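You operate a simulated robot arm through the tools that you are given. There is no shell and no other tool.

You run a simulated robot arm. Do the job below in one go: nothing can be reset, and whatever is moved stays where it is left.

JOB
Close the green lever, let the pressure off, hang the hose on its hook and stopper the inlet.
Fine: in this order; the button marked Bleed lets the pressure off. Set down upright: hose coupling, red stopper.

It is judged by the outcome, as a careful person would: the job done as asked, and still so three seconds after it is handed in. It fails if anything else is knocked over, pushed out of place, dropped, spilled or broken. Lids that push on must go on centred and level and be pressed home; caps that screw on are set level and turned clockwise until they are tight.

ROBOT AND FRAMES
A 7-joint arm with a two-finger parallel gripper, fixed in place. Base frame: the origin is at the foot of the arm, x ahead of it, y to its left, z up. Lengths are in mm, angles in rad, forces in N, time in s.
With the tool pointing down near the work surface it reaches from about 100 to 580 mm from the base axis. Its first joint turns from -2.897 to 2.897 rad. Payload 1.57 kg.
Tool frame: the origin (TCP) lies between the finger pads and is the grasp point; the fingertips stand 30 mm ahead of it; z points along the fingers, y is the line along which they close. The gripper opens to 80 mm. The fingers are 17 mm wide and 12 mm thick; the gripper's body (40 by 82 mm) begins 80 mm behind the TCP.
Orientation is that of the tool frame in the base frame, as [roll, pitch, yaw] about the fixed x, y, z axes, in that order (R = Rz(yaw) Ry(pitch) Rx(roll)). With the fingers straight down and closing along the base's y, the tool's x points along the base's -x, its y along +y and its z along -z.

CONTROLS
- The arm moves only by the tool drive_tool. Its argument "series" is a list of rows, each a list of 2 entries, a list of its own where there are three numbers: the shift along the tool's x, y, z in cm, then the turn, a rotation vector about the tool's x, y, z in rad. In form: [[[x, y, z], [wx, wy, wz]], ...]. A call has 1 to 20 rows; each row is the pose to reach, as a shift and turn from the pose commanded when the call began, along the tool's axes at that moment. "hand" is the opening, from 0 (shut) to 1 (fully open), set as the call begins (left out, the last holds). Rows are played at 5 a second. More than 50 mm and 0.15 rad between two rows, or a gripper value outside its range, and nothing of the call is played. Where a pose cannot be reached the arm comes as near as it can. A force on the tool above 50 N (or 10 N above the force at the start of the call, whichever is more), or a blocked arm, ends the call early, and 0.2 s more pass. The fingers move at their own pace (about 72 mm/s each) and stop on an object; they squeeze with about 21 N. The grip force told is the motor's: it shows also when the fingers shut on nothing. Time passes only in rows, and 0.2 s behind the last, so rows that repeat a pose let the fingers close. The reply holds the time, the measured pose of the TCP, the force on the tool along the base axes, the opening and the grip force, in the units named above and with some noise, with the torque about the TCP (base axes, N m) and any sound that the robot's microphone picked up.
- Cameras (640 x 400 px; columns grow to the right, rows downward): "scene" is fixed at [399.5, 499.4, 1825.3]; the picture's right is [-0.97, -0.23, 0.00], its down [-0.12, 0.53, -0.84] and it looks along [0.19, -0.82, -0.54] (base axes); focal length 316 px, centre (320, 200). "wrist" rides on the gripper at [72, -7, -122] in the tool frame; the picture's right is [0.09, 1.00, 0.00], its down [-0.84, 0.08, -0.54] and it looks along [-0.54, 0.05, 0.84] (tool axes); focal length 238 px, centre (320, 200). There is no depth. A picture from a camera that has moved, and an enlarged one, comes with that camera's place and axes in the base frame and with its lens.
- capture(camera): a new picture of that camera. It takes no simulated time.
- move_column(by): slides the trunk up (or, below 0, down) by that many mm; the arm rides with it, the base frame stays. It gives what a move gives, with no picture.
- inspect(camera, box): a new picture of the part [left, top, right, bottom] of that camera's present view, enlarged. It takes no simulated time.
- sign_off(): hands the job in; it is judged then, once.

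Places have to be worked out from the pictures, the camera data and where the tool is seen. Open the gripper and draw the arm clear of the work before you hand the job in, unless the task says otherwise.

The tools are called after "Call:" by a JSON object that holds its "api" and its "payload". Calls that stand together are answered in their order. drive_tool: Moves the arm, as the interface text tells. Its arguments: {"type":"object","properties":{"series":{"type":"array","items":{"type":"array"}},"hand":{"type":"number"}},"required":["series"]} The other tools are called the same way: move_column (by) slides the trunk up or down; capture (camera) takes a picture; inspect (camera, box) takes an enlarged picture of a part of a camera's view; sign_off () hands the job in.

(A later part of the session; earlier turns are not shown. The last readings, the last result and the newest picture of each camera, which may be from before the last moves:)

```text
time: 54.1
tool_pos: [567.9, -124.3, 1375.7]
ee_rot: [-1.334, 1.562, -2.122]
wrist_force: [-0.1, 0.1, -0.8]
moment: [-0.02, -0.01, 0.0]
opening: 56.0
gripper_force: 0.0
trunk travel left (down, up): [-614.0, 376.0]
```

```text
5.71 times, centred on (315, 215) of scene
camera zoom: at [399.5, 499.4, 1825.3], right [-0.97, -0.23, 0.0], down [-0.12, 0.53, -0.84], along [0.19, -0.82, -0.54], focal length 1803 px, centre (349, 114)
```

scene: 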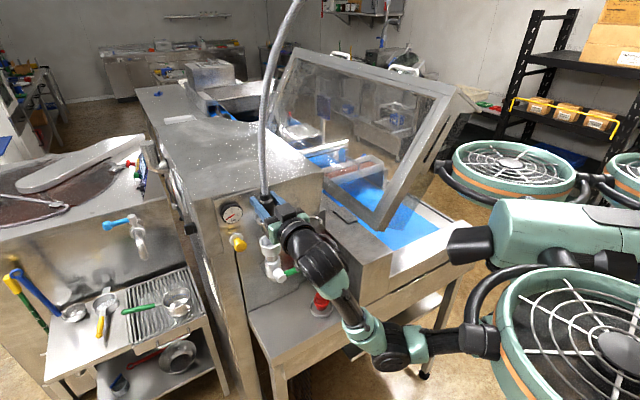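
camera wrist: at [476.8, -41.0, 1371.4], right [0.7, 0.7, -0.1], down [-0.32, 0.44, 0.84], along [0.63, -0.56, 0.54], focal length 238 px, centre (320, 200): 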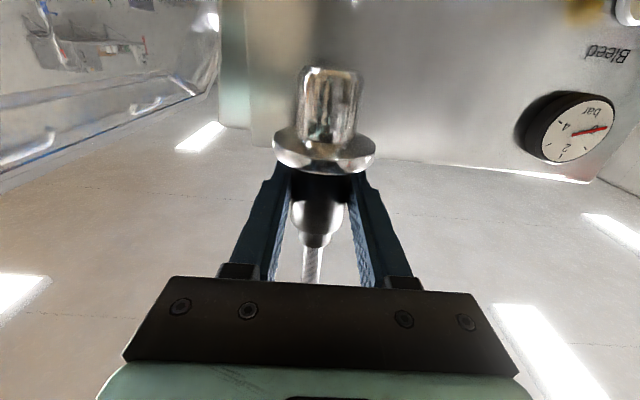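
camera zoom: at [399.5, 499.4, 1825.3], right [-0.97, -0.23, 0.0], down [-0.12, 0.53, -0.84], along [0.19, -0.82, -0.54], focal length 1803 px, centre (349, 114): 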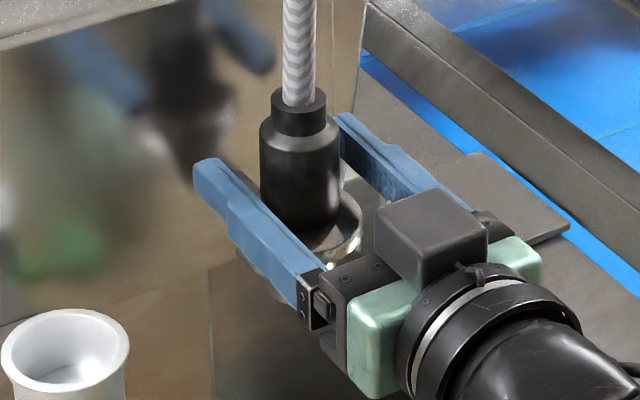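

The coupling hangs squarely on the hook. I withdraw straight back and confirm it stays.

Call:
{"api": "drive_tool", "payload": {"series": [[[0, 0, -3], [0, 0, 0]], [[0, 0, -6.5], [0, 0, 0]], [[0, 0, -10.5], [0, 0, 0]], [[0, 0, -14.5], [0, 0, 0]], [[0, 0, -14.5], [0, 0, 0]]]}}

Call:
{"api": "capture", "payload": {"camera": "scene"}}

Call:
{"api": "inspect", "payload": {"camera": "scene", "box": [230, 180, 350, 330]}}

Call:
{"api": "inspect", "payload": {"camera": "scene", "box": [300, 280, 345, 325]}}

```text
time: 55.3
tool_pos: [464.2, -21.4, 1374.6]
ee_rot: [-1.358, 1.561, -2.146]
wrist_force: [1.0, -0.1, 0.1]
moment: [0.02, 0.0, 0.02]
opening: 56.1
gripper_force: 0.0
trunk travel left (down, up): [-614.0, 376.0]
```

```text
taken
```

scene: 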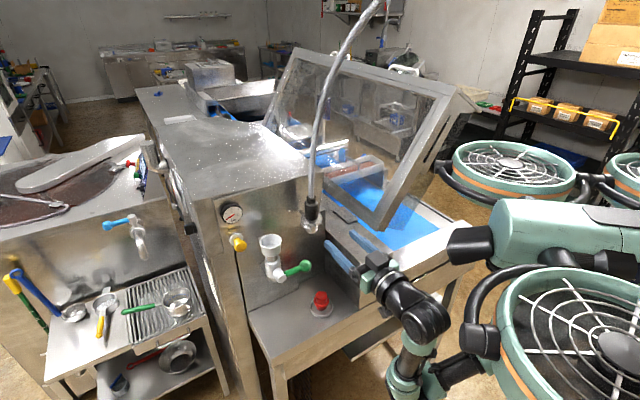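

```text
2.67 times, centred on (290, 255) of scene
camera zoom: at [399.5, 499.4, 1825.3], right [-0.97, -0.23, 0.0], down [-0.12, 0.53, -0.84], along [0.19, -0.82, -0.54], focal length 841 px, centre (400, 53)
```

zoom: 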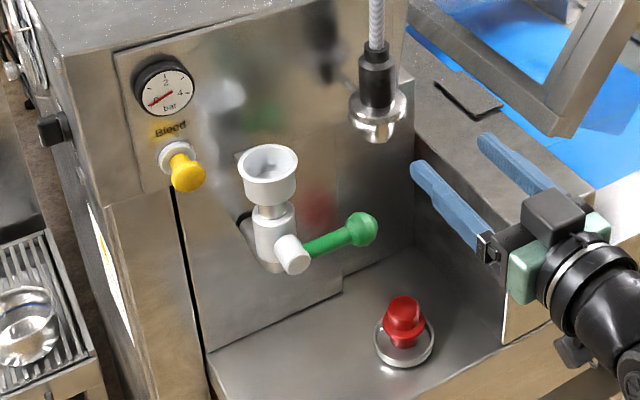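

```text
8.89 times, centred on (322, 302) of scene
camera zoom: at [399.5, 499.4, 1825.3], right [-0.97, -0.23, 0.0], down [-0.12, 0.53, -0.84], along [0.19, -0.82, -0.54], focal length 2804 px, centre (298, -711)
```

zoom: 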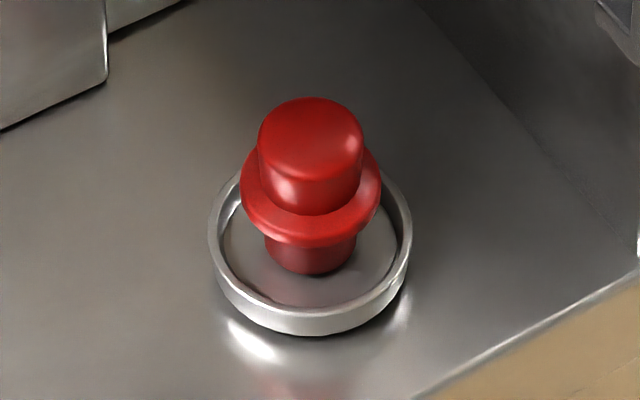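

The coupling hangs steady and upright, lever closed, gauge at 0. The stopper has a ~35 mm knob, a collar, and a ~31 mm stem; I'll grip the knob with the tool tilted 30° down. I tilt, shift in line with it and lower to look.

Call:
{"api": "drive_tool", "payload": {"series": [[[0, -0.4, 0], [0, 0.13, 0]], [[0, -0.8, 0], [0, 0.26, 0]], [[0, -1.2, 0], [0, 0.39, 0]], [[0, -1.6, 0], [0, 0.524, 0]], [[0, -1.6, 0], [0, 0.524, 0]]]}}

Call:
{"api": "move_column", "payload": {"by": -200}}

Call:
{"api": "capture", "payload": {"camera": "scene"}}

Call:
{"api": "capture", "payload": {"camera": "wrist"}}

```text
time: 56.5
tool_pos: [453.9, -31.4, 1375.5]
ee_rot: [-3.124, 1.046, 2.37]
wrist_force: [0.9, -0.2, 1.3]
moment: [-0.01, 0.02, 0.0]
opening: 56.1
gripper_force: 0.0
trunk travel left (down, up): [-614.0, 376.0]
```

```text
time: 58.7
tool_pos: [453.8, -32.4, 1174.7]
ee_rot: [-3.127, 1.05, 2.368]
wrist_force: [0.0, -0.7, 0.2]
moment: [0.0, 0.01, 0.02]
opening: 55.9
gripper_force: 0.1
trunk travel left (down, up): [-414.0, 576.0]
```

```text
taken
```

scene: 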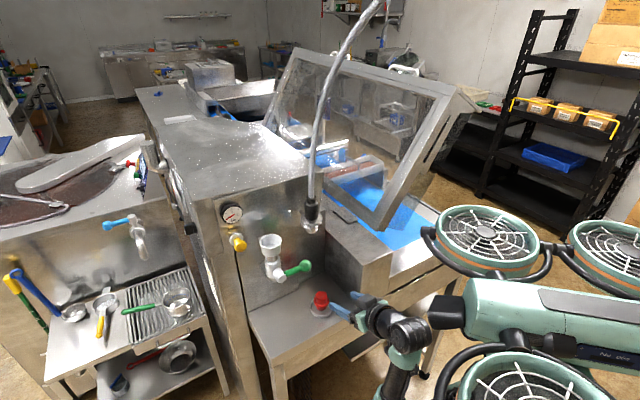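

```text
taken
camera wrist: at [348.8, 62.6, 1173.9], right [0.67, 0.73, -0.09], down [0.02, 0.1, 0.99], along [0.74, -0.67, 0.05], focal length 238 px, centre (320, 200)
```

wrist: 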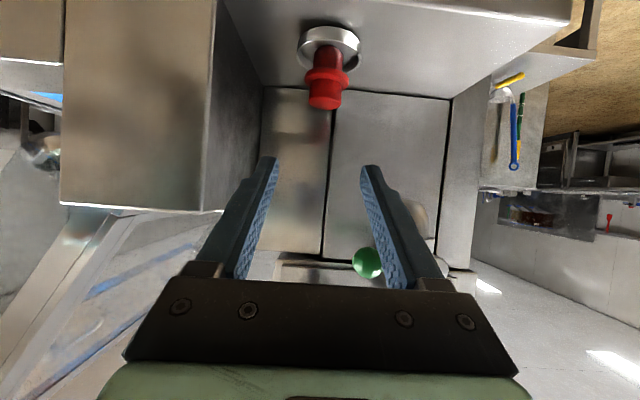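

The stopper is straight ahead and in view. I zoom for its exact position.

Call:
{"api": "inspect", "payload": {"camera": "wrist", "box": [280, 10, 380, 120]}}

Call:
{"api": "inspect", "payload": {"camera": "scene", "box": [290, 270, 370, 340]}}

```text
3.64 times, centred on (330, 65) of wrist
camera zoom: at [348.8, 62.6, 1173.9], right [0.67, 0.73, -0.09], down [0.02, 0.1, 0.99], along [0.74, -0.67, 0.05], focal length 867 px, centre (284, 691)
```

zoom: 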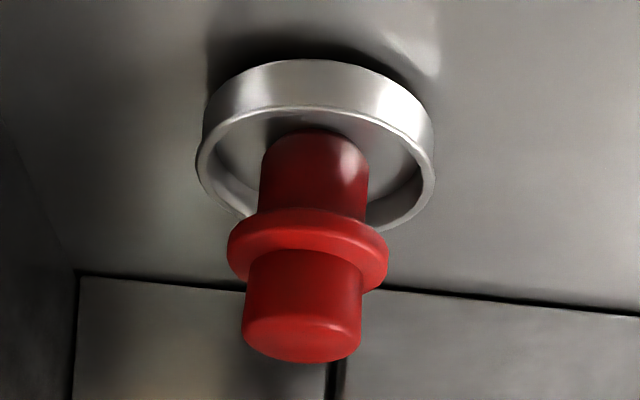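

```text
5.71 times, centred on (330, 305) of scene
camera zoom: at [399.5, 499.4, 1825.3], right [-0.97, -0.23, 0.0], down [-0.12, 0.53, -0.84], along [0.19, -0.82, -0.54], focal length 1803 px, centre (263, -400)
```

zoom: 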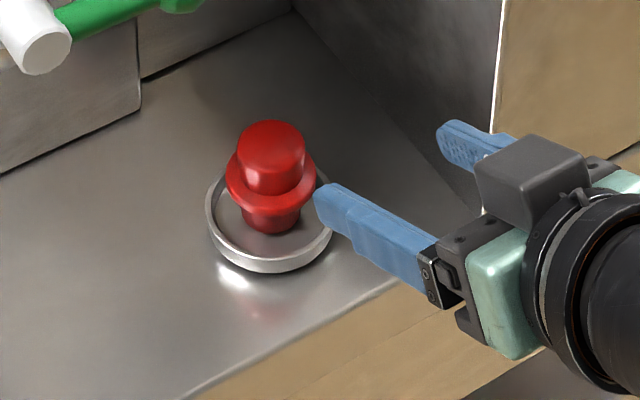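

The knob top is at u≈299, n≈-464, z≈1082, collar near z 1058. I approach along the tool axis, stopping 40 mm short to check.

Call:
{"api": "drive_tool", "payload": {"series": [[[1.3, 0.1, 2], [0, 0, 0]], [[2.57, 0.17, 4], [0, 0, 0]], [[2.57, 0.17, 7], [0, 0, 0]], [[2.57, 0.17, 9.4], [0, 0, 0]], [[2.57, 0.17, 9.4], [0, 0, 0]]], "hand": 0.75}}

Call:
{"api": "capture", "payload": {"camera": "wrist"}}

Call:
{"api": "inspect", "payload": {"camera": "wrist", "box": [230, 20, 410, 200]}}

Call:
{"api": "inspect", "payload": {"camera": "scene", "box": [290, 270, 370, 340]}}

```text
time: 59.9
tool_pos: [502.8, -82.1, 1105.9]
ee_rot: [-3.125, 1.05, 2.368]
wrist_force: [-0.3, 0.5, -0.3]
moment: [0.0, -0.01, 0.03]
opening: 59.9
gripper_force: 0.1
trunk travel left (down, up): [-414.0, 576.0]
```

```text
taken
camera wrist: at [398.0, 13.9, 1104.1], right [0.67, 0.73, -0.09], down [0.02, 0.1, 0.99], along [0.74, -0.67, 0.05], focal length 238 px, centre (320, 200)
```

wrist: 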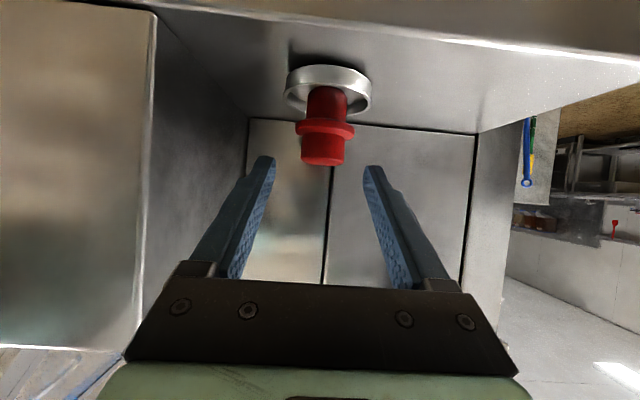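

```text
2.22 times, centred on (320, 110) of wrist
camera zoom: at [398.0, 13.9, 1104.1], right [0.67, 0.73, -0.09], down [0.02, 0.1, 0.99], along [0.74, -0.67, 0.05], focal length 530 px, centre (320, 400)
```

zoom: 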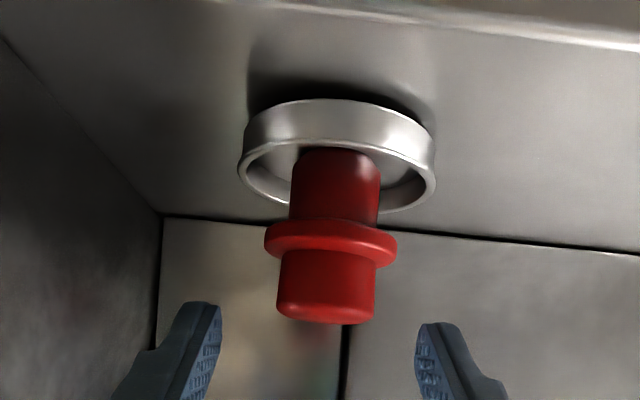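

```text
5.71 times, centred on (330, 305) of scene
camera zoom: at [399.5, 499.4, 1825.3], right [-0.97, -0.23, 0.0], down [-0.12, 0.53, -0.84], along [0.19, -0.82, -0.54], focal length 1803 px, centre (263, -400)
```

zoom: 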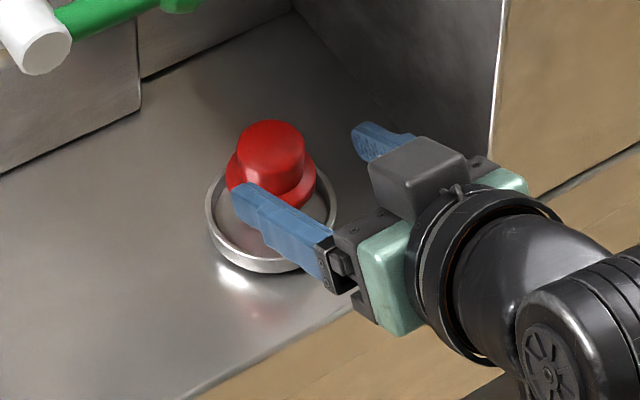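

Aligned. I make the last 40 mm advance so the knob is between the finger ends, then close.

Call:
{"api": "drive_tool", "payload": {"series": [[[0, 0.15, 1.5], [0, 0, 0]], [[0, 0.25, 3], [0, 0, 0]], [[0, 0.28, 4.04], [0, 0, 0]], [[0, 0.28, 4.04], [0, 0, 0]]]}}

Call:
{"api": "inspect", "payload": {"camera": "wrist", "box": [230, 40, 410, 220]}}

Call:
{"api": "inspect", "payload": {"camera": "scene", "box": [290, 270, 370, 340]}}

```text
time: 60.9
tool_pos: [529.3, -102.9, 1085.8]
ee_rot: [-3.125, 1.047, 2.369]
wrist_force: [-0.2, -0.3, 0.7]
moment: [-0.01, 0.0, 0.01]
opening: 60.0
gripper_force: 0.1
trunk travel left (down, up): [-414.0, 576.0]
```

```text
2.22 times, centred on (320, 130) of wrist
camera zoom: at [424.8, -8.3, 1084.2], right [0.67, 0.73, -0.09], down [0.02, 0.1, 0.99], along [0.74, -0.67, 0.05], focal length 530 px, centre (320, 356)
```

zoom: 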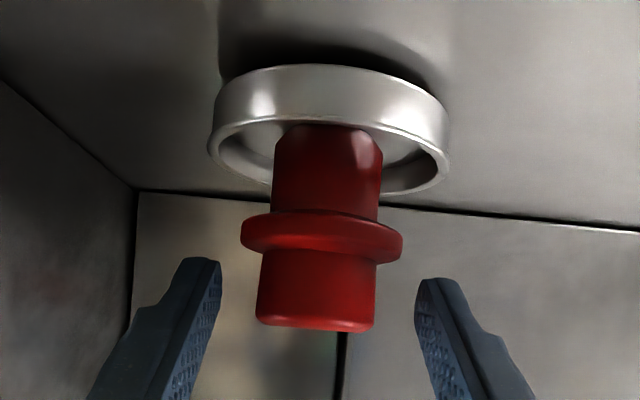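

```text
5.71 times, centred on (330, 305) of scene
camera zoom: at [399.5, 499.4, 1825.3], right [-0.97, -0.23, 0.0], down [-0.12, 0.53, -0.84], along [0.19, -0.82, -0.54], focal length 1803 px, centre (263, -400)
```

zoom: 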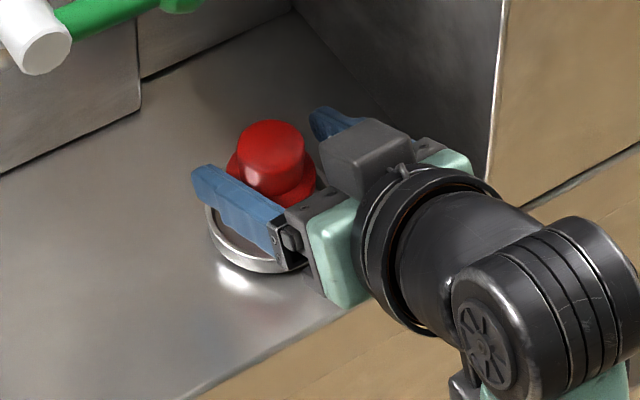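

Knob is between the fingertips with the collar just below them. I close the gripper.

Call:
{"api": "drive_tool", "payload": {"series": [[[0, 0, 0], [0, 0, 0]], [[0, 0, 0], [0, 0, 0]], [[0, 0, 0], [0, 0, 0]]], "hand": 0}}

Call:
{"api": "inspect", "payload": {"camera": "wrist", "box": [230, 40, 410, 220]}}

Call:
{"api": "inspect", "payload": {"camera": "scene", "box": [290, 270, 370, 340]}}

```text
time: 61.7
tool_pos: [529.4, -103.7, 1085.1]
ee_rot: [-3.126, 1.049, 2.367]
wrist_force: [0.1, -0.6, -0.3]
moment: [-0.01, 0.01, 0.0]
opening: 33.5
gripper_force: 20.6
trunk travel left (down, up): [-414.0, 576.0]
```

```text
2.22 times, centred on (320, 130) of wrist
camera zoom: at [424.6, -8.2, 1084.3], right [0.67, 0.73, -0.09], down [0.02, 0.1, 0.99], along [0.74, -0.67, 0.05], focal length 530 px, centre (320, 356)
```

zoom: 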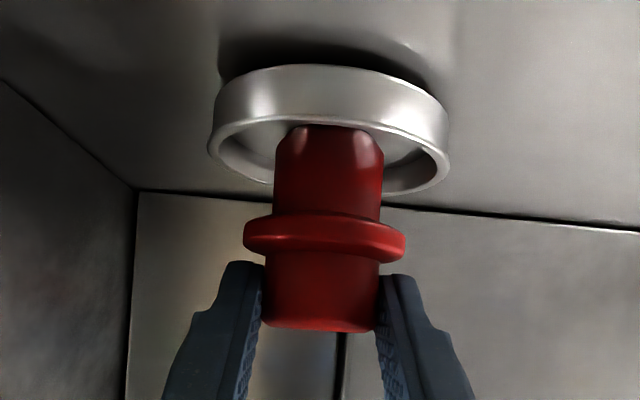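

```text
5.71 times, centred on (330, 305) of scene
camera zoom: at [399.5, 499.4, 1825.3], right [-0.97, -0.23, 0.0], down [-0.12, 0.53, -0.84], along [0.19, -0.82, -0.54], focal length 1803 px, centre (263, -400)
```

zoom: 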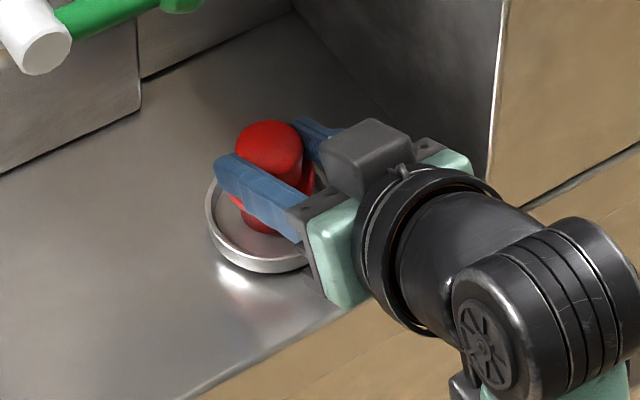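

The knob is held (33.5 mm). I lift it 30 mm clear of its dish, then draw back from the panel to stay clear of the hanging coupling.

Call:
{"api": "drive_tool", "payload": {"series": [[[-0.9, 0, -0.5], [0, 0, 0]], [[-1.75, 0, -1.0], [0, 0, 0]], [[-3.0, 0, -1.75], [0, 0, 0]], [[-3.5, 0, -2.0], [0, 0, 0]], [[-2.2, 0, -4.3], [0, 0, 0]], [[-0.9, 0, -6.6], [0, 0, 0]], [[0.5, 0, -8.9], [0, 0, 0]], [[0.5, 0, -8.9], [0, 0, 0]]]}}

Call:
{"api": "capture", "payload": {"camera": "wrist"}}

Call:
{"api": "inspect", "payload": {"camera": "scene", "box": [270, 240, 390, 350]}}

```text
time: 63.5
tool_pos: [473.6, -45.6, 1126.4]
ee_rot: [-3.127, 1.048, 2.368]
wrist_force: [-0.5, -0.1, 0.0]
moment: [0.03, -0.02, 0.02]
opening: 33.7
gripper_force: 21.0
trunk travel left (down, up): [-414.0, 576.0]
```

```text
taken
camera wrist: at [368.9, 48.7, 1124.0], right [0.67, 0.73, -0.09], down [0.02, 0.1, 0.99], along [0.74, -0.67, 0.05], focal length 238 px, centre (320, 200)
```

wrist: 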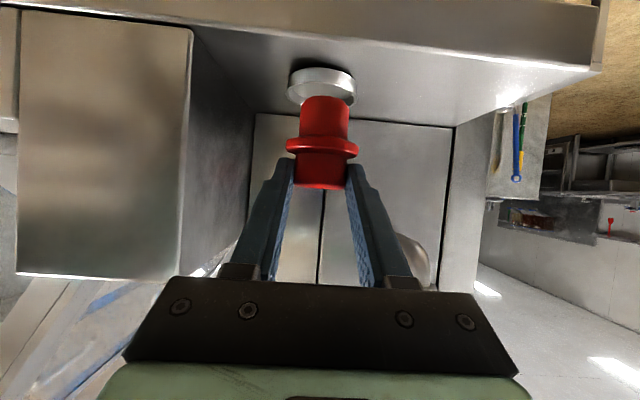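

```text
3.64 times, centred on (330, 295) of scene
camera zoom: at [399.5, 499.4, 1825.3], right [-0.97, -0.23, 0.0], down [-0.12, 0.53, -0.84], along [0.19, -0.82, -0.54], focal length 1147 px, centre (284, -146)
```

zoom: 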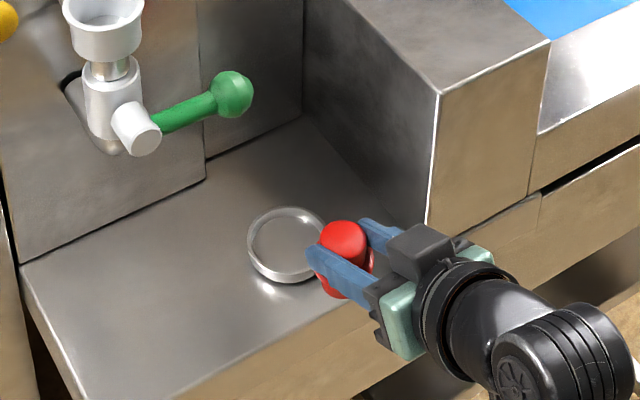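

The stopper is upright in the grip. I raise the trunk 285 mm with the hand well out in front of the panel.

Call:
{"api": "move_column", "payload": {"by": 285}}

Call:
{"api": "capture", "payload": {"camera": "wrist"}}

Call:
{"api": "capture", "payload": {"camera": "scene"}}

```text
time: 66.4
tool_pos: [474.5, -47.7, 1410.0]
ee_rot: [-3.127, 1.048, 2.367]
wrist_force: [-0.5, 0.9, 0.2]
moment: [0.0, -0.01, -0.03]
opening: 33.3
gripper_force: 20.8
trunk travel left (down, up): [-699.0, 291.0]
```

```text
taken
camera wrist: at [369.3, 48.5, 1409.0], right [0.67, 0.73, -0.09], down [0.02, 0.1, 0.99], along [0.74, -0.67, 0.05], focal length 238 px, centre (320, 200)
```

wrist: 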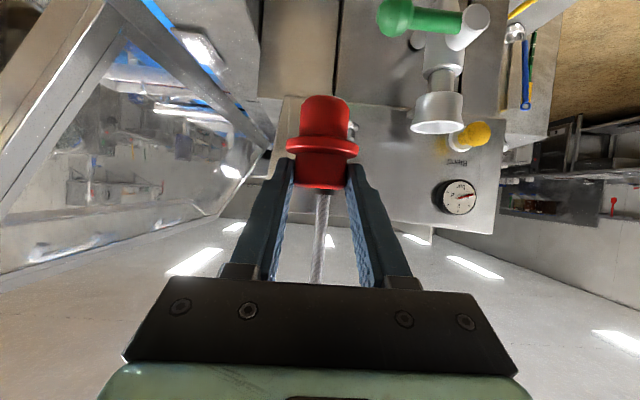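

```text
taken
```

scene: 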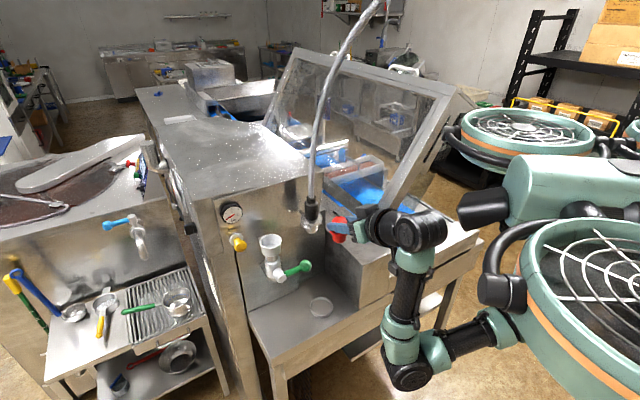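

No slip. I slide 127 mm along the panel to line the stopper up in front of the cup and look again.

Call:
{"api": "drive_tool", "payload": {"series": [[[0, 3.2, 0], [0, 0, 0]], [[0, 6.4, 0], [0, 0, 0]], [[0, 9.6, 0], [0, 0, 0]], [[0, 12.7, 0], [0, 0, 0]], [[0, 12.7, 0], [0, 0, 0]]]}}

Call:
{"api": "capture", "payload": {"camera": "wrist"}}

Call:
{"api": "inspect", "payload": {"camera": "wrist", "box": [250, 10, 400, 200]}}

Call:
{"api": "inspect", "payload": {"camera": "scene", "box": [230, 180, 340, 290]}}

```text
time: 67.6
tool_pos: [563.9, 44.6, 1409.7]
ee_rot: [-3.128, 1.049, 2.368]
wrist_force: [-0.1, 0.1, -0.6]
moment: [0.03, 0.01, 0.0]
opening: 33.4
gripper_force: 20.4
trunk travel left (down, up): [-699.0, 291.0]
```

```text
taken
camera wrist: at [459.4, 138.5, 1407.5], right [0.67, 0.73, -0.09], down [0.02, 0.1, 0.99], along [0.74, -0.67, 0.05], focal length 238 px, centre (320, 200)
```

wrist: 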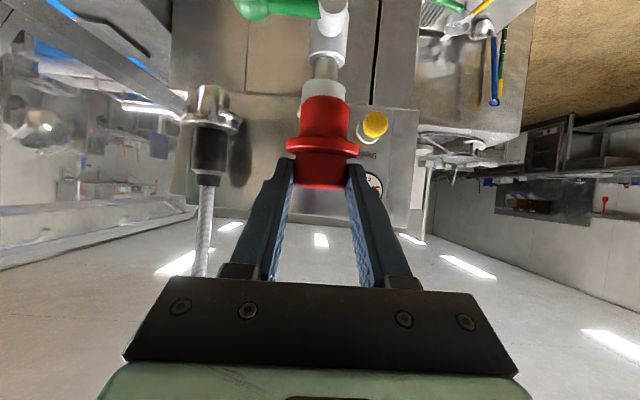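

```text
2.11 times, centred on (325, 105) of wrist
camera zoom: at [459.4, 138.5, 1407.5], right [0.67, 0.73, -0.09], down [0.02, 0.1, 0.99], along [0.74, -0.67, 0.05], focal length 502 px, centre (310, 400)
```

zoom: 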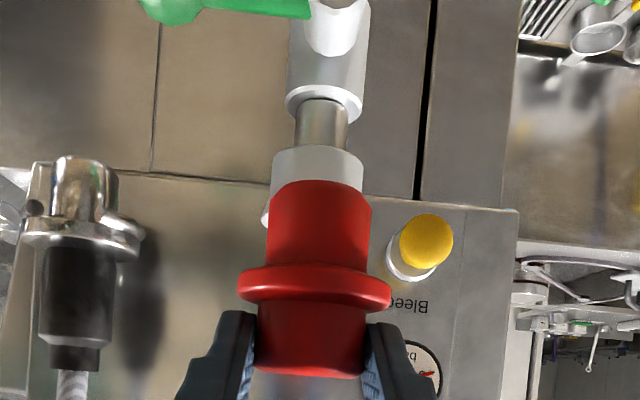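

```text
3.64 times, centred on (285, 235) of scene
camera zoom: at [399.5, 499.4, 1825.3], right [-0.97, -0.23, 0.0], down [-0.12, 0.53, -0.84], along [0.19, -0.82, -0.54], focal length 1147 px, centre (447, 73)
```

zoom: 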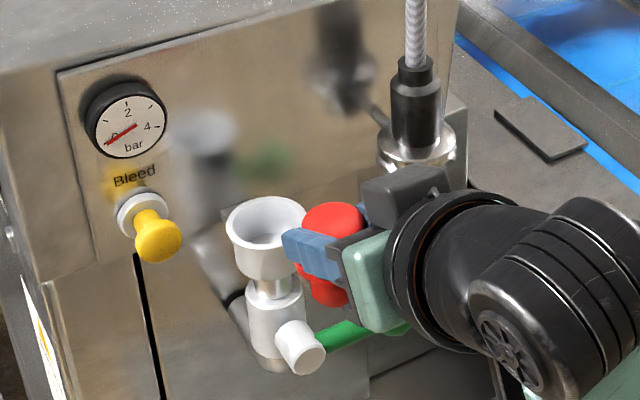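

The cup axis is at u≈429, n≈-486. The stem bottom should be ~25 mm above the rim, so I move level over the cup.

Call:
{"api": "drive_tool", "payload": {"series": [[[-1.3, -0.05, 2.2], [0, 0, 0]], [[-2.6, -0.1, 4.5], [0, 0, 0]], [[-3.9, -0.1, 6.8], [0, 0, 0]], [[-5.03, -0.1, 8.76], [0, 0, 0]], [[-5.03, -0.1, 8.76], [0, 0, 0]]]}}

Call:
{"api": "inspect", "payload": {"camera": "wrist", "box": [250, 0, 400, 200]}}

Call:
{"api": "inspect", "payload": {"camera": "scene", "box": [235, 190, 305, 260]}}

Call:
{"api": "capture", "payload": {"camera": "scene"}}

```text
time: 68.8
tool_pos: [634.4, -30.0, 1409.0]
ee_rot: [-3.125, 1.05, 2.369]
wrist_force: [-0.4, -0.9, -0.6]
moment: [0.0, -0.02, 0.0]
opening: 33.5
gripper_force: 20.9
trunk travel left (down, up): [-699.0, 291.0]
```

```text
2.00 times, centred on (325, 100) of wrist
camera zoom: at [529.5, 66.0, 1407.7], right [0.67, 0.74, -0.09], down [0.02, 0.1, 0.99], along [0.74, -0.67, 0.05], focal length 477 px, centre (310, 400)
```

zoom: 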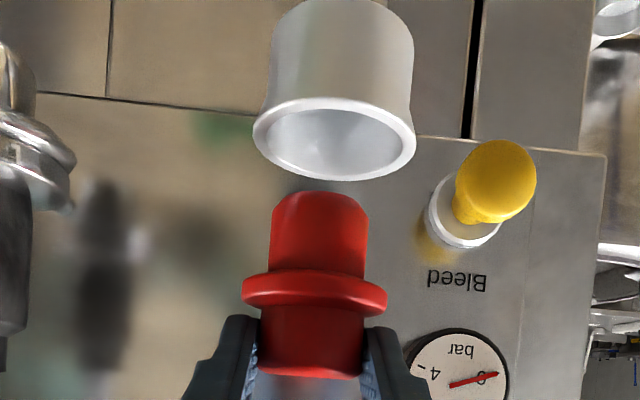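

```text
5.71 times, centred on (270, 225) of scene
camera zoom: at [399.5, 499.4, 1825.3], right [-0.97, -0.23, 0.0], down [-0.12, 0.53, -0.84], along [0.19, -0.82, -0.54], focal length 1803 px, centre (606, 57)
```

zoom: 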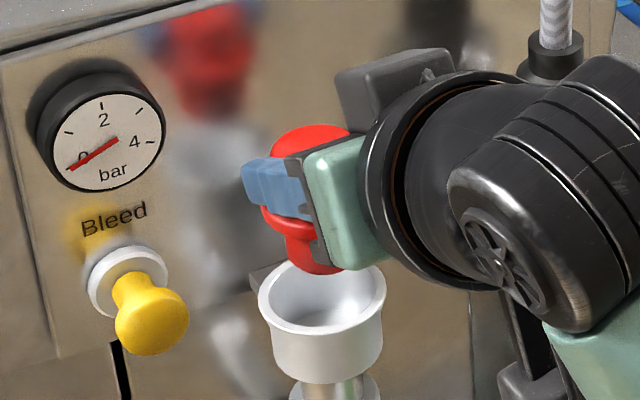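

```text
taken
```

scene: 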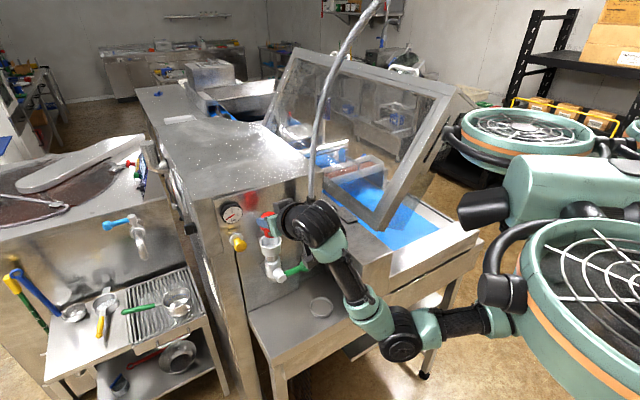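

Stopper and cup line up within a couple of mm; the stopper needs about +1.7 mm in u. I lower 18 mm to just above the rim and check again.

Call:
{"api": "drive_tool", "payload": {"series": [[[0.5, 0.1, 0.3], [0, 0, 0]], [[1.0, 0.17, 0.6], [0, 0, 0]], [[1.56, 0.17, 0.9], [0, 0, 0]], [[1.56, 0.17, 0.9], [0, 0, 0]]]}}

Call:
{"api": "inspect", "payload": {"camera": "wrist", "box": [250, 0, 400, 200]}}

Call:
{"api": "inspect", "payload": {"camera": "scene", "box": [245, 200, 295, 250]}}

```text
time: 69.8
tool_pos: [633.9, -28.6, 1390.0]
ee_rot: [-3.126, 1.049, 2.367]
wrist_force: [0.6, 0.7, -0.9]
moment: [-0.02, 0.03, -0.05]
opening: 33.1
gripper_force: 21.2
trunk travel left (down, up): [-699.0, 291.0]
```

```text
2.00 times, centred on (325, 100) of wrist
camera zoom: at [530.3, 66.5, 1389.4], right [0.67, 0.73, -0.09], down [0.02, 0.1, 0.99], along [0.74, -0.67, 0.05], focal length 477 px, centre (310, 400)
```

zoom: 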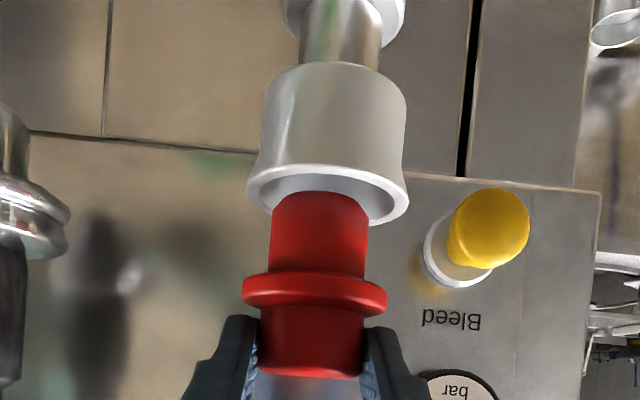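

```text
8.00 times, centred on (270, 225) of scene
camera zoom: at [399.5, 499.4, 1825.3], right [-0.97, -0.23, 0.0], down [-0.12, 0.53, -0.84], along [0.19, -0.82, -0.54], focal length 2524 px, centre (720, 0)
```

zoom: 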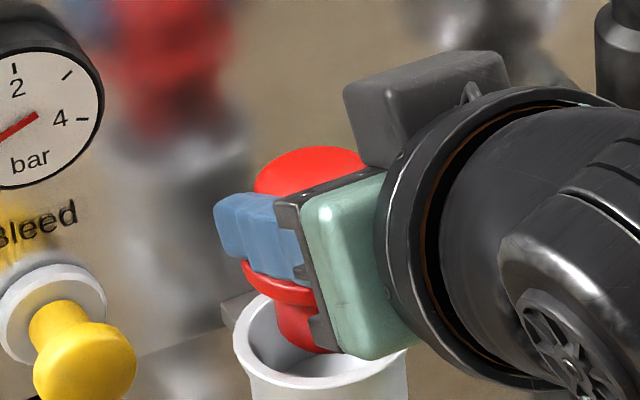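

I zoom the scene further to judge the stem-to-cup offset in the panel-normal direction.

Call:
{"api": "inspect", "payload": {"camera": "scene", "box": [258, 216, 288, 246]}}

Call:
{"api": "inspect", "payload": {"camera": "wrist", "box": [280, 60, 380, 160]}}

```text
13.33 times, centred on (273, 231) of scene
camera zoom: at [399.5, 499.4, 1825.3], right [-0.97, -0.23, 0.0], down [-0.12, 0.53, -0.84], along [0.19, -0.82, -0.54], focal length 4206 px, centre (947, -213)
```

zoom: 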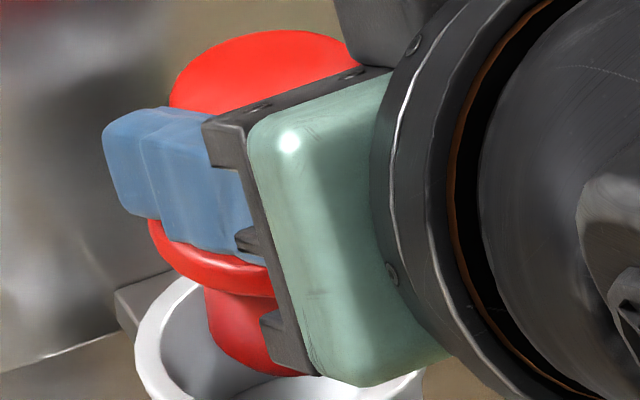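

```text
4.00 times, centred on (330, 110) of wrist
camera zoom: at [530.3, 66.5, 1389.4], right [0.67, 0.73, -0.09], down [0.02, 0.1, 0.99], along [0.74, -0.67, 0.05], focal length 953 px, centre (280, 560)
```

zoom: 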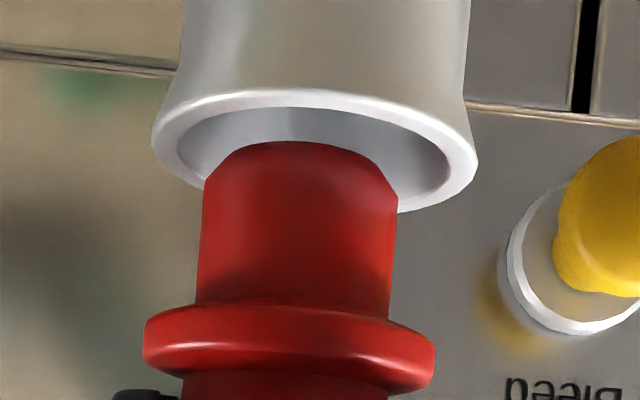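

The stem is about 1.3 mm short in u and ~2.5 mm too far out. I correct that, then lower 8 mm so the stem tip enters the mouth.

Call:
{"api": "drive_tool", "payload": {"series": [[[-0.12, 0.13, 0.22], [0, 0, 0]], [[-0.12, 0.13, 0.22], [0, 0, 0]], [[0.23, 0.13, 0.42], [0, 0, 0]], [[0.57, 0.13, 0.62], [0, 0, 0]], [[0.57, 0.13, 0.62], [0, 0, 0]]]}}

Call:
{"api": "inspect", "payload": {"camera": "scene", "box": [258, 216, 288, 246]}}

Call:
{"api": "inspect", "payload": {"camera": "wrist", "box": [280, 60, 380, 160]}}

```text
time: 71.0
tool_pos: [638.2, -29.1, 1383.7]
ee_rot: [-3.126, 1.051, 2.367]
wrist_force: [-0.7, -0.2, 0.5]
moment: [0.01, 0.02, 0.02]
opening: 33.4
gripper_force: 21.5
trunk travel left (down, up): [-699.0, 291.0]
```

```text
13.33 times, centred on (273, 231) of scene
camera zoom: at [399.5, 499.4, 1825.3], right [-0.97, -0.23, 0.0], down [-0.12, 0.53, -0.84], along [0.19, -0.82, -0.54], focal length 4206 px, centre (947, -213)
```

zoom: 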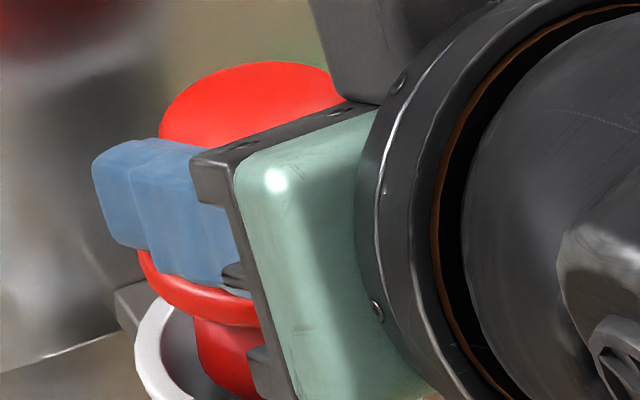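

```text
4.00 times, centred on (330, 110) of wrist
camera zoom: at [533.3, 65.8, 1381.5], right [0.67, 0.73, -0.09], down [0.02, 0.1, 0.99], along [0.74, -0.67, 0.05], focal length 953 px, centre (280, 560)
```

zoom: 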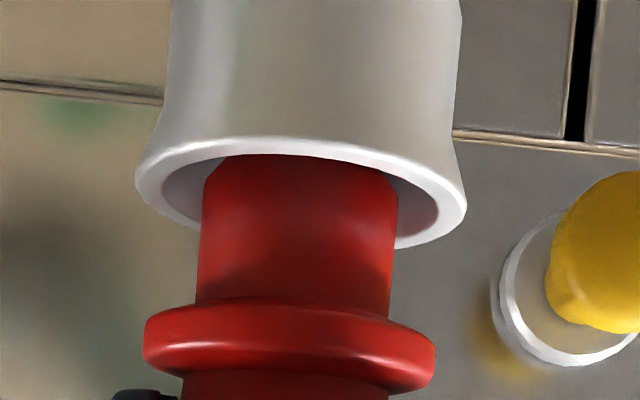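

Stem and cup are now concentric within about a millimetre and the tip is at the mouth. I lower another 10 mm watching the force.

Call:
{"api": "drive_tool", "payload": {"series": [[[0.26, 0, 0.15], [0, 0, 0]], [[0.52, 0, 0.3], [0, 0, 0]], [[0.7, 0, 0.4], [0, 0, 0]], [[0.87, 0, 0.5], [0, 0, 0]], [[0.87, 0, 0.5], [0, 0, 0]]]}}

Call:
{"api": "inspect", "payload": {"camera": "scene", "box": [258, 216, 288, 246]}}

Call:
{"api": "inspect", "payload": {"camera": "wrist", "box": [280, 60, 380, 160]}}

```text
time: 72.2
tool_pos: [638.3, -29.1, 1371.8]
ee_rot: [-3.127, 1.05, 2.368]
wrist_force: [-0.4, 0.0, 0.8]
moment: [0.01, 0.02, 0.0]
opening: 33.5
gripper_force: 20.8
trunk travel left (down, up): [-699.0, 291.0]
```

```text
13.33 times, centred on (273, 231) of scene
camera zoom: at [399.5, 499.4, 1825.3], right [-0.97, -0.23, 0.0], down [-0.12, 0.53, -0.84], along [0.19, -0.82, -0.54], focal length 4206 px, centre (947, -213)
```

zoom: 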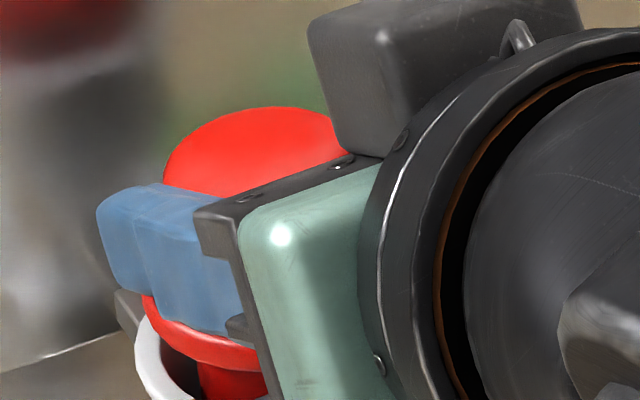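

```text
4.00 times, centred on (330, 110) of wrist
camera zoom: at [533.7, 65.8, 1371.5], right [0.67, 0.73, -0.09], down [0.02, 0.1, 0.99], along [0.74, -0.67, 0.05], focal length 953 px, centre (280, 560)
```

zoom: 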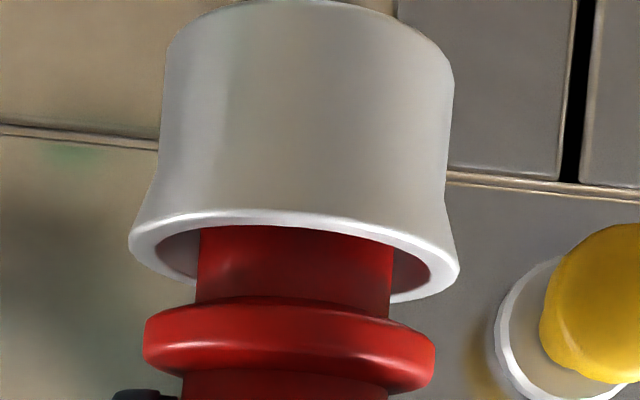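

Entering cleanly with no contact force. I continue down in small steps.

Call:
{"api": "drive_tool", "payload": {"series": [[[0.17, 0, 0.1], [0, 0, 0]], [[0.35, 0, 0.2], [0, 0, 0]], [[0.52, 0, 0.3], [0, 0, 0]], [[0.7, 0, 0.4], [0, 0, 0]], [[0.7, 0, 0.4], [0, 0, 0]]]}}

Call:
{"api": "inspect", "payload": {"camera": "scene", "box": [255, 216, 291, 252]}}

Call:
{"api": "inspect", "payload": {"camera": "wrist", "box": [280, 60, 380, 160]}}

```text
time: 73.4
tool_pos: [638.5, -29.2, 1365.3]
ee_rot: [-3.127, 1.048, 2.367]
wrist_force: [0.0, 0.1, -0.6]
moment: [0.02, -0.01, -0.05]
opening: 33.4
gripper_force: 20.7
trunk travel left (down, up): [-699.0, 291.0]
```

```text
11.11 times, centred on (273, 234) of scene
camera zoom: at [399.5, 499.4, 1825.3], right [-0.97, -0.23, 0.0], down [-0.12, 0.53, -0.84], along [0.19, -0.82, -0.54], focal length 3505 px, centre (842, -178)
```

zoom: 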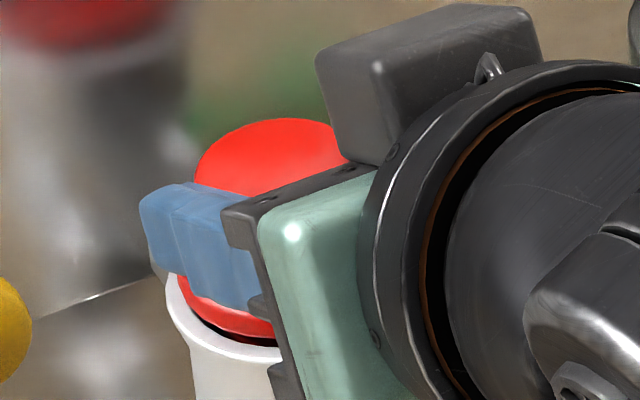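

```text
4.00 times, centred on (330, 110) of wrist
camera zoom: at [533.4, 65.7, 1363.7], right [0.67, 0.73, -0.09], down [0.02, 0.1, 0.99], along [0.74, -0.67, 0.05], focal length 953 px, centre (280, 560)
```

zoom: 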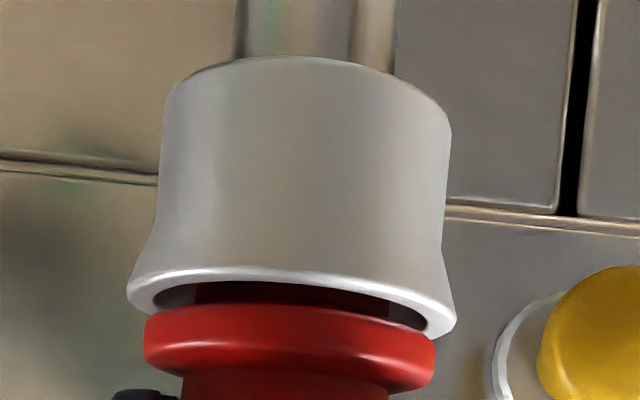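

Still contact-free; the collar is a few mm above the rim. I press on down until it seats.

Call:
{"api": "drive_tool", "payload": {"series": [[[0.17, 0, 0.1], [0, 0, 0]], [[0.35, 0, 0.2], [0, 0, 0]], [[0.52, 0, 0.3], [0, 0, 0]], [[0.7, 0, 0.4], [0, 0, 0]], [[0.87, 0, 0.5], [0, 0, 0]], [[0.87, 0, 0.5], [0, 0, 0]]]}}

Call:
{"api": "inspect", "payload": {"camera": "scene", "box": [255, 216, 291, 252]}}

Call:
{"api": "inspect", "payload": {"camera": "wrist", "box": [280, 60, 380, 160]}}

```text
time: 74.8
tool_pos: [637.5, -30.0, 1361.3]
ee_rot: [-3.139, 1.064, 2.357]
wrist_force: [7.0, 0.6, 27.0]
moment: [-0.17, -0.41, 0.03]
opening: 33.3
gripper_force: 21.3
trunk travel left (down, up): [-699.0, 291.0]
```

```text
11.11 times, centred on (273, 234) of scene
camera zoom: at [399.5, 499.4, 1825.3], right [-0.97, -0.23, 0.0], down [-0.12, 0.53, -0.84], along [0.19, -0.82, -0.54], focal length 3505 px, centre (842, -178)
```

zoom: 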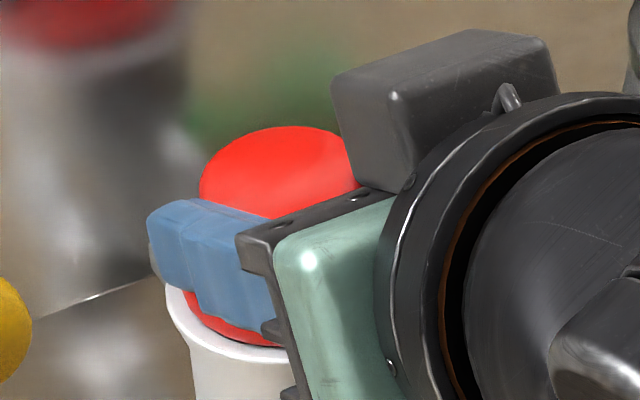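

```text
4.00 times, centred on (330, 110) of wrist
camera zoom: at [531.6, 65.8, 1357.5], right [0.67, 0.74, -0.08], down [0.01, 0.1, 0.99], along [0.74, -0.67, 0.06], focal length 953 px, centre (280, 560)
```

zoom: 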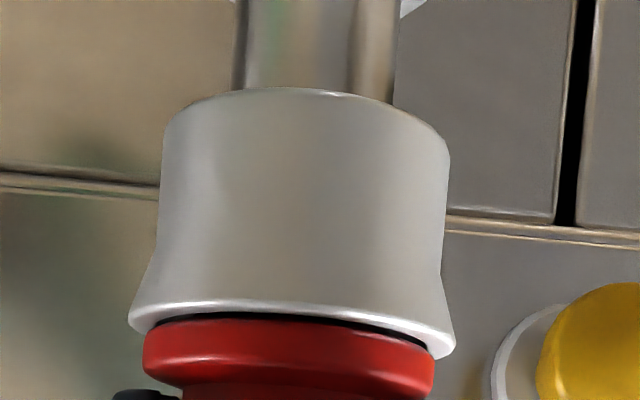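

The stem is tight with 27 N; the collar is within 2–3 mm of the rim. I ease off, release, and will press the knob home from above with the closed fingers.

Call:
{"api": "drive_tool", "payload": {"series": [[[-0.3, 0, -0.17], [0, 0, 0]], [[-0.4, 0, -0.23], [0, 0, 0]]]}}

Call:
{"api": "drive_tool", "payload": {"series": [[[0, 0, 0], [0, 0, 0]], [[0, 0, 0], [0, 0, 0]], [[0, 0, 0], [0, 0, 0]]], "hand": 0.75}}

Call:
{"api": "inspect", "payload": {"camera": "scene", "box": [250, 210, 300, 260]}}

Call:
{"api": "inspect", "payload": {"camera": "wrist", "box": [260, 60, 400, 200]}}

```text
time: 75.4
tool_pos: [638.1, -29.0, 1361.3]
ee_rot: [-3.13, 1.054, 2.365]
wrist_force: [1.4, 0.0, 17.4]
moment: [-0.2, -0.7, 0.02]
opening: 33.2
gripper_force: 21.0
trunk travel left (down, up): [-699.0, 291.0]
```

```text
time: 76.2
tool_pos: [637.9, -27.9, 1358.3]
ee_rot: [-3.123, 1.044, 2.372]
wrist_force: [-0.2, -0.3, 0.2]
moment: [0.01, -0.01, 0.01]
opening: 60.2
gripper_force: 0.1
trunk travel left (down, up): [-699.0, 291.0]
```

```text
8.00 times, centred on (275, 235) of scene
camera zoom: at [399.5, 499.4, 1825.3], right [-0.97, -0.23, 0.0], down [-0.12, 0.53, -0.84], along [0.19, -0.82, -0.54], focal length 2524 px, centre (680, -80)
```

zoom: 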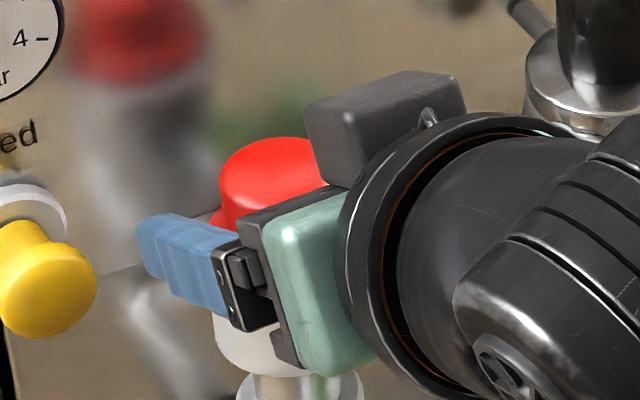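

```text
2.86 times, centred on (330, 130) of wrist
camera zoom: at [532.8, 66.0, 1357.6], right [0.67, 0.73, -0.09], down [0.03, 0.1, 0.99], along [0.74, -0.67, 0.05], focal length 681 px, centre (291, 400)
```

zoom: 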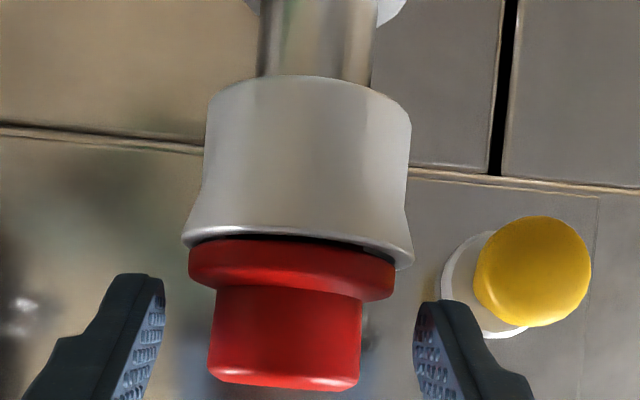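

The stopper stands in the cup nearly seated. I withdraw along the tool axis and level the hand with fingers closed.

Call:
{"api": "drive_tool", "payload": {"series": [[[0, 0, -2], [0, 0, 0]], [[0, 0, -5], [0, 0, 0]], [[0, 0, -8.5], [0, 0, 0]], [[0, 0, -12], [0, 0, 0]], [[0, 0, -12], [0, 0, 0]]]}}

Call:
{"api": "drive_tool", "payload": {"series": [[[0, 0, 0], [0, -0.13, 0]], [[0, 0, 0], [0, -0.26, 0]], [[0, 0, 0], [0, -0.39, 0]], [[0, 0, 0], [0, -0.522, 0]], [[0, 0, 0], [0, -0.522, 0]]], "hand": 0}}

Call:
{"api": "capture", "payload": {"camera": "wrist"}}

Call:
{"api": "inspect", "payload": {"camera": "scene", "box": [245, 205, 305, 265]}}

Call:
{"api": "inspect", "payload": {"camera": "wrist", "box": [260, 0, 400, 140]}}

```text
time: 77.4
tool_pos: [564.7, 44.8, 1419.8]
ee_rot: [-3.125, 1.047, 2.367]
wrist_force: [0.1, 0.5, 0.0]
moment: [0.02, -0.03, -0.01]
opening: 60.0
gripper_force: 0.1
trunk travel left (down, up): [-699.0, 291.0]
```

```text
time: 78.6
tool_pos: [564.3, 43.9, 1420.2]
ee_rot: [-1.259, 1.564, -2.048]
wrist_force: [0.0, 0.0, 0.7]
moment: [0.01, -0.03, 0.01]
opening: 0.0
gripper_force: 21.1
trunk travel left (down, up): [-699.0, 291.0]
```

```text
taken
camera wrist: at [473.6, 125.6, 1347.6], right [0.7, 0.7, -0.1], down [-0.33, 0.44, 0.83], along [0.63, -0.56, 0.54], focal length 238 px, centre (320, 200)
```

wrist: 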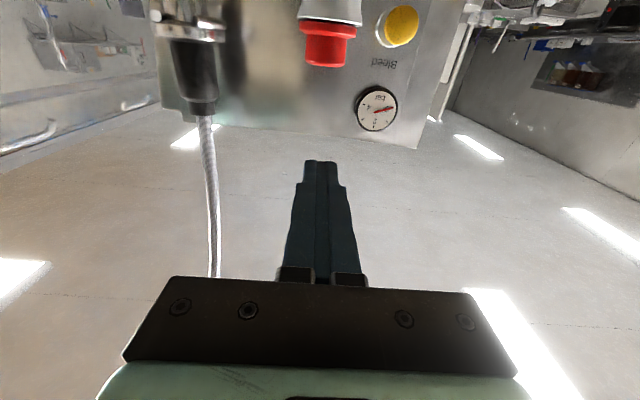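

```text
6.67 times, centred on (275, 235) of scene
camera zoom: at [399.5, 499.4, 1825.3], right [-0.97, -0.23, 0.0], down [-0.12, 0.53, -0.84], along [0.19, -0.82, -0.54], focal length 2103 px, centre (620, -33)
```

zoom: 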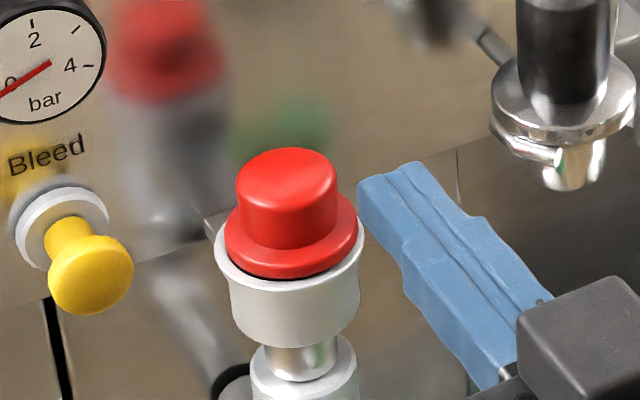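

```text
2.86 times, centred on (330, 70) of wrist
camera zoom: at [473.6, 125.6, 1347.6], right [0.7, 0.7, -0.1], down [-0.33, 0.44, 0.83], along [0.63, -0.56, 0.54], focal length 681 px, centre (291, 571)
```

zoom: 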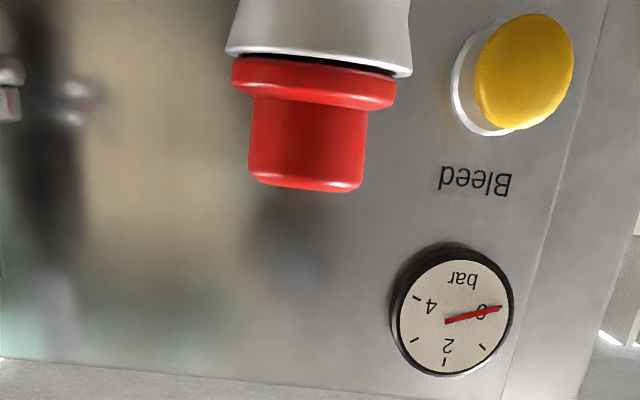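

The stopper is on the cup with a slight gap on one side. I bring the level, closed fingers over the knob's centre.

Call:
{"api": "drive_tool", "payload": {"series": [[[1.0, -0.1, 3], [0, 0, 0]], [[2.0, -0.13, 6], [0, 0, 0]], [[3.0, -0.13, 9], [0, 0, 0]], [[3.0, -0.13, 10.9], [0, 0, 0]], [[4.3, -0.13, 10.9], [0, 0, 0]], [[4.3, -0.13, 10.9], [0, 0, 0]]]}}

Call:
{"api": "inspect", "payload": {"camera": "scene", "box": [245, 205, 305, 265]}}

Call:
{"api": "capture", "payload": {"camera": "wrist"}}

```text
time: 80.0
tool_pos: [640.7, -33.3, 1375.8]
ee_rot: [-1.54, 1.564, -2.327]
wrist_force: [-1.5, -0.2, 1.2]
moment: [-0.03, -0.03, 0.0]
opening: 0.0
gripper_force: 20.9
trunk travel left (down, up): [-699.0, 291.0]
```

```text
6.67 times, centred on (275, 235) of scene
camera zoom: at [399.5, 499.4, 1825.3], right [-0.97, -0.23, 0.0], down [-0.12, 0.53, -0.84], along [0.19, -0.82, -0.54], focal length 2103 px, centre (620, -33)
```

zoom: 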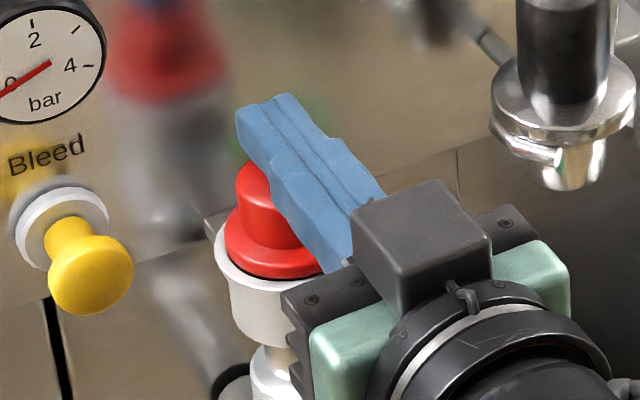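

```text
taken
camera wrist: at [549.0, 47.3, 1305.1], right [0.7, 0.7, -0.1], down [-0.32, 0.44, 0.84], along [0.63, -0.56, 0.54], focal length 238 px, centre (320, 200)
```

wrist: 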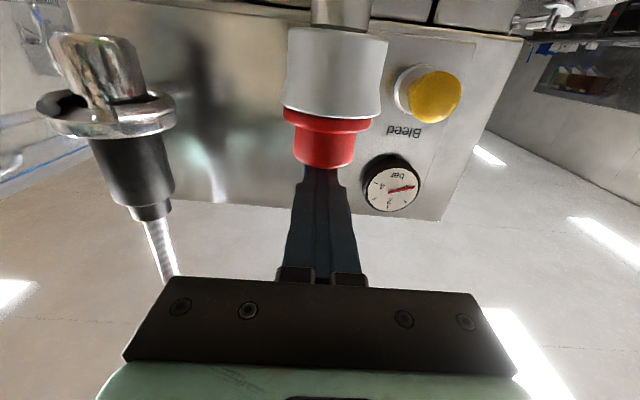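

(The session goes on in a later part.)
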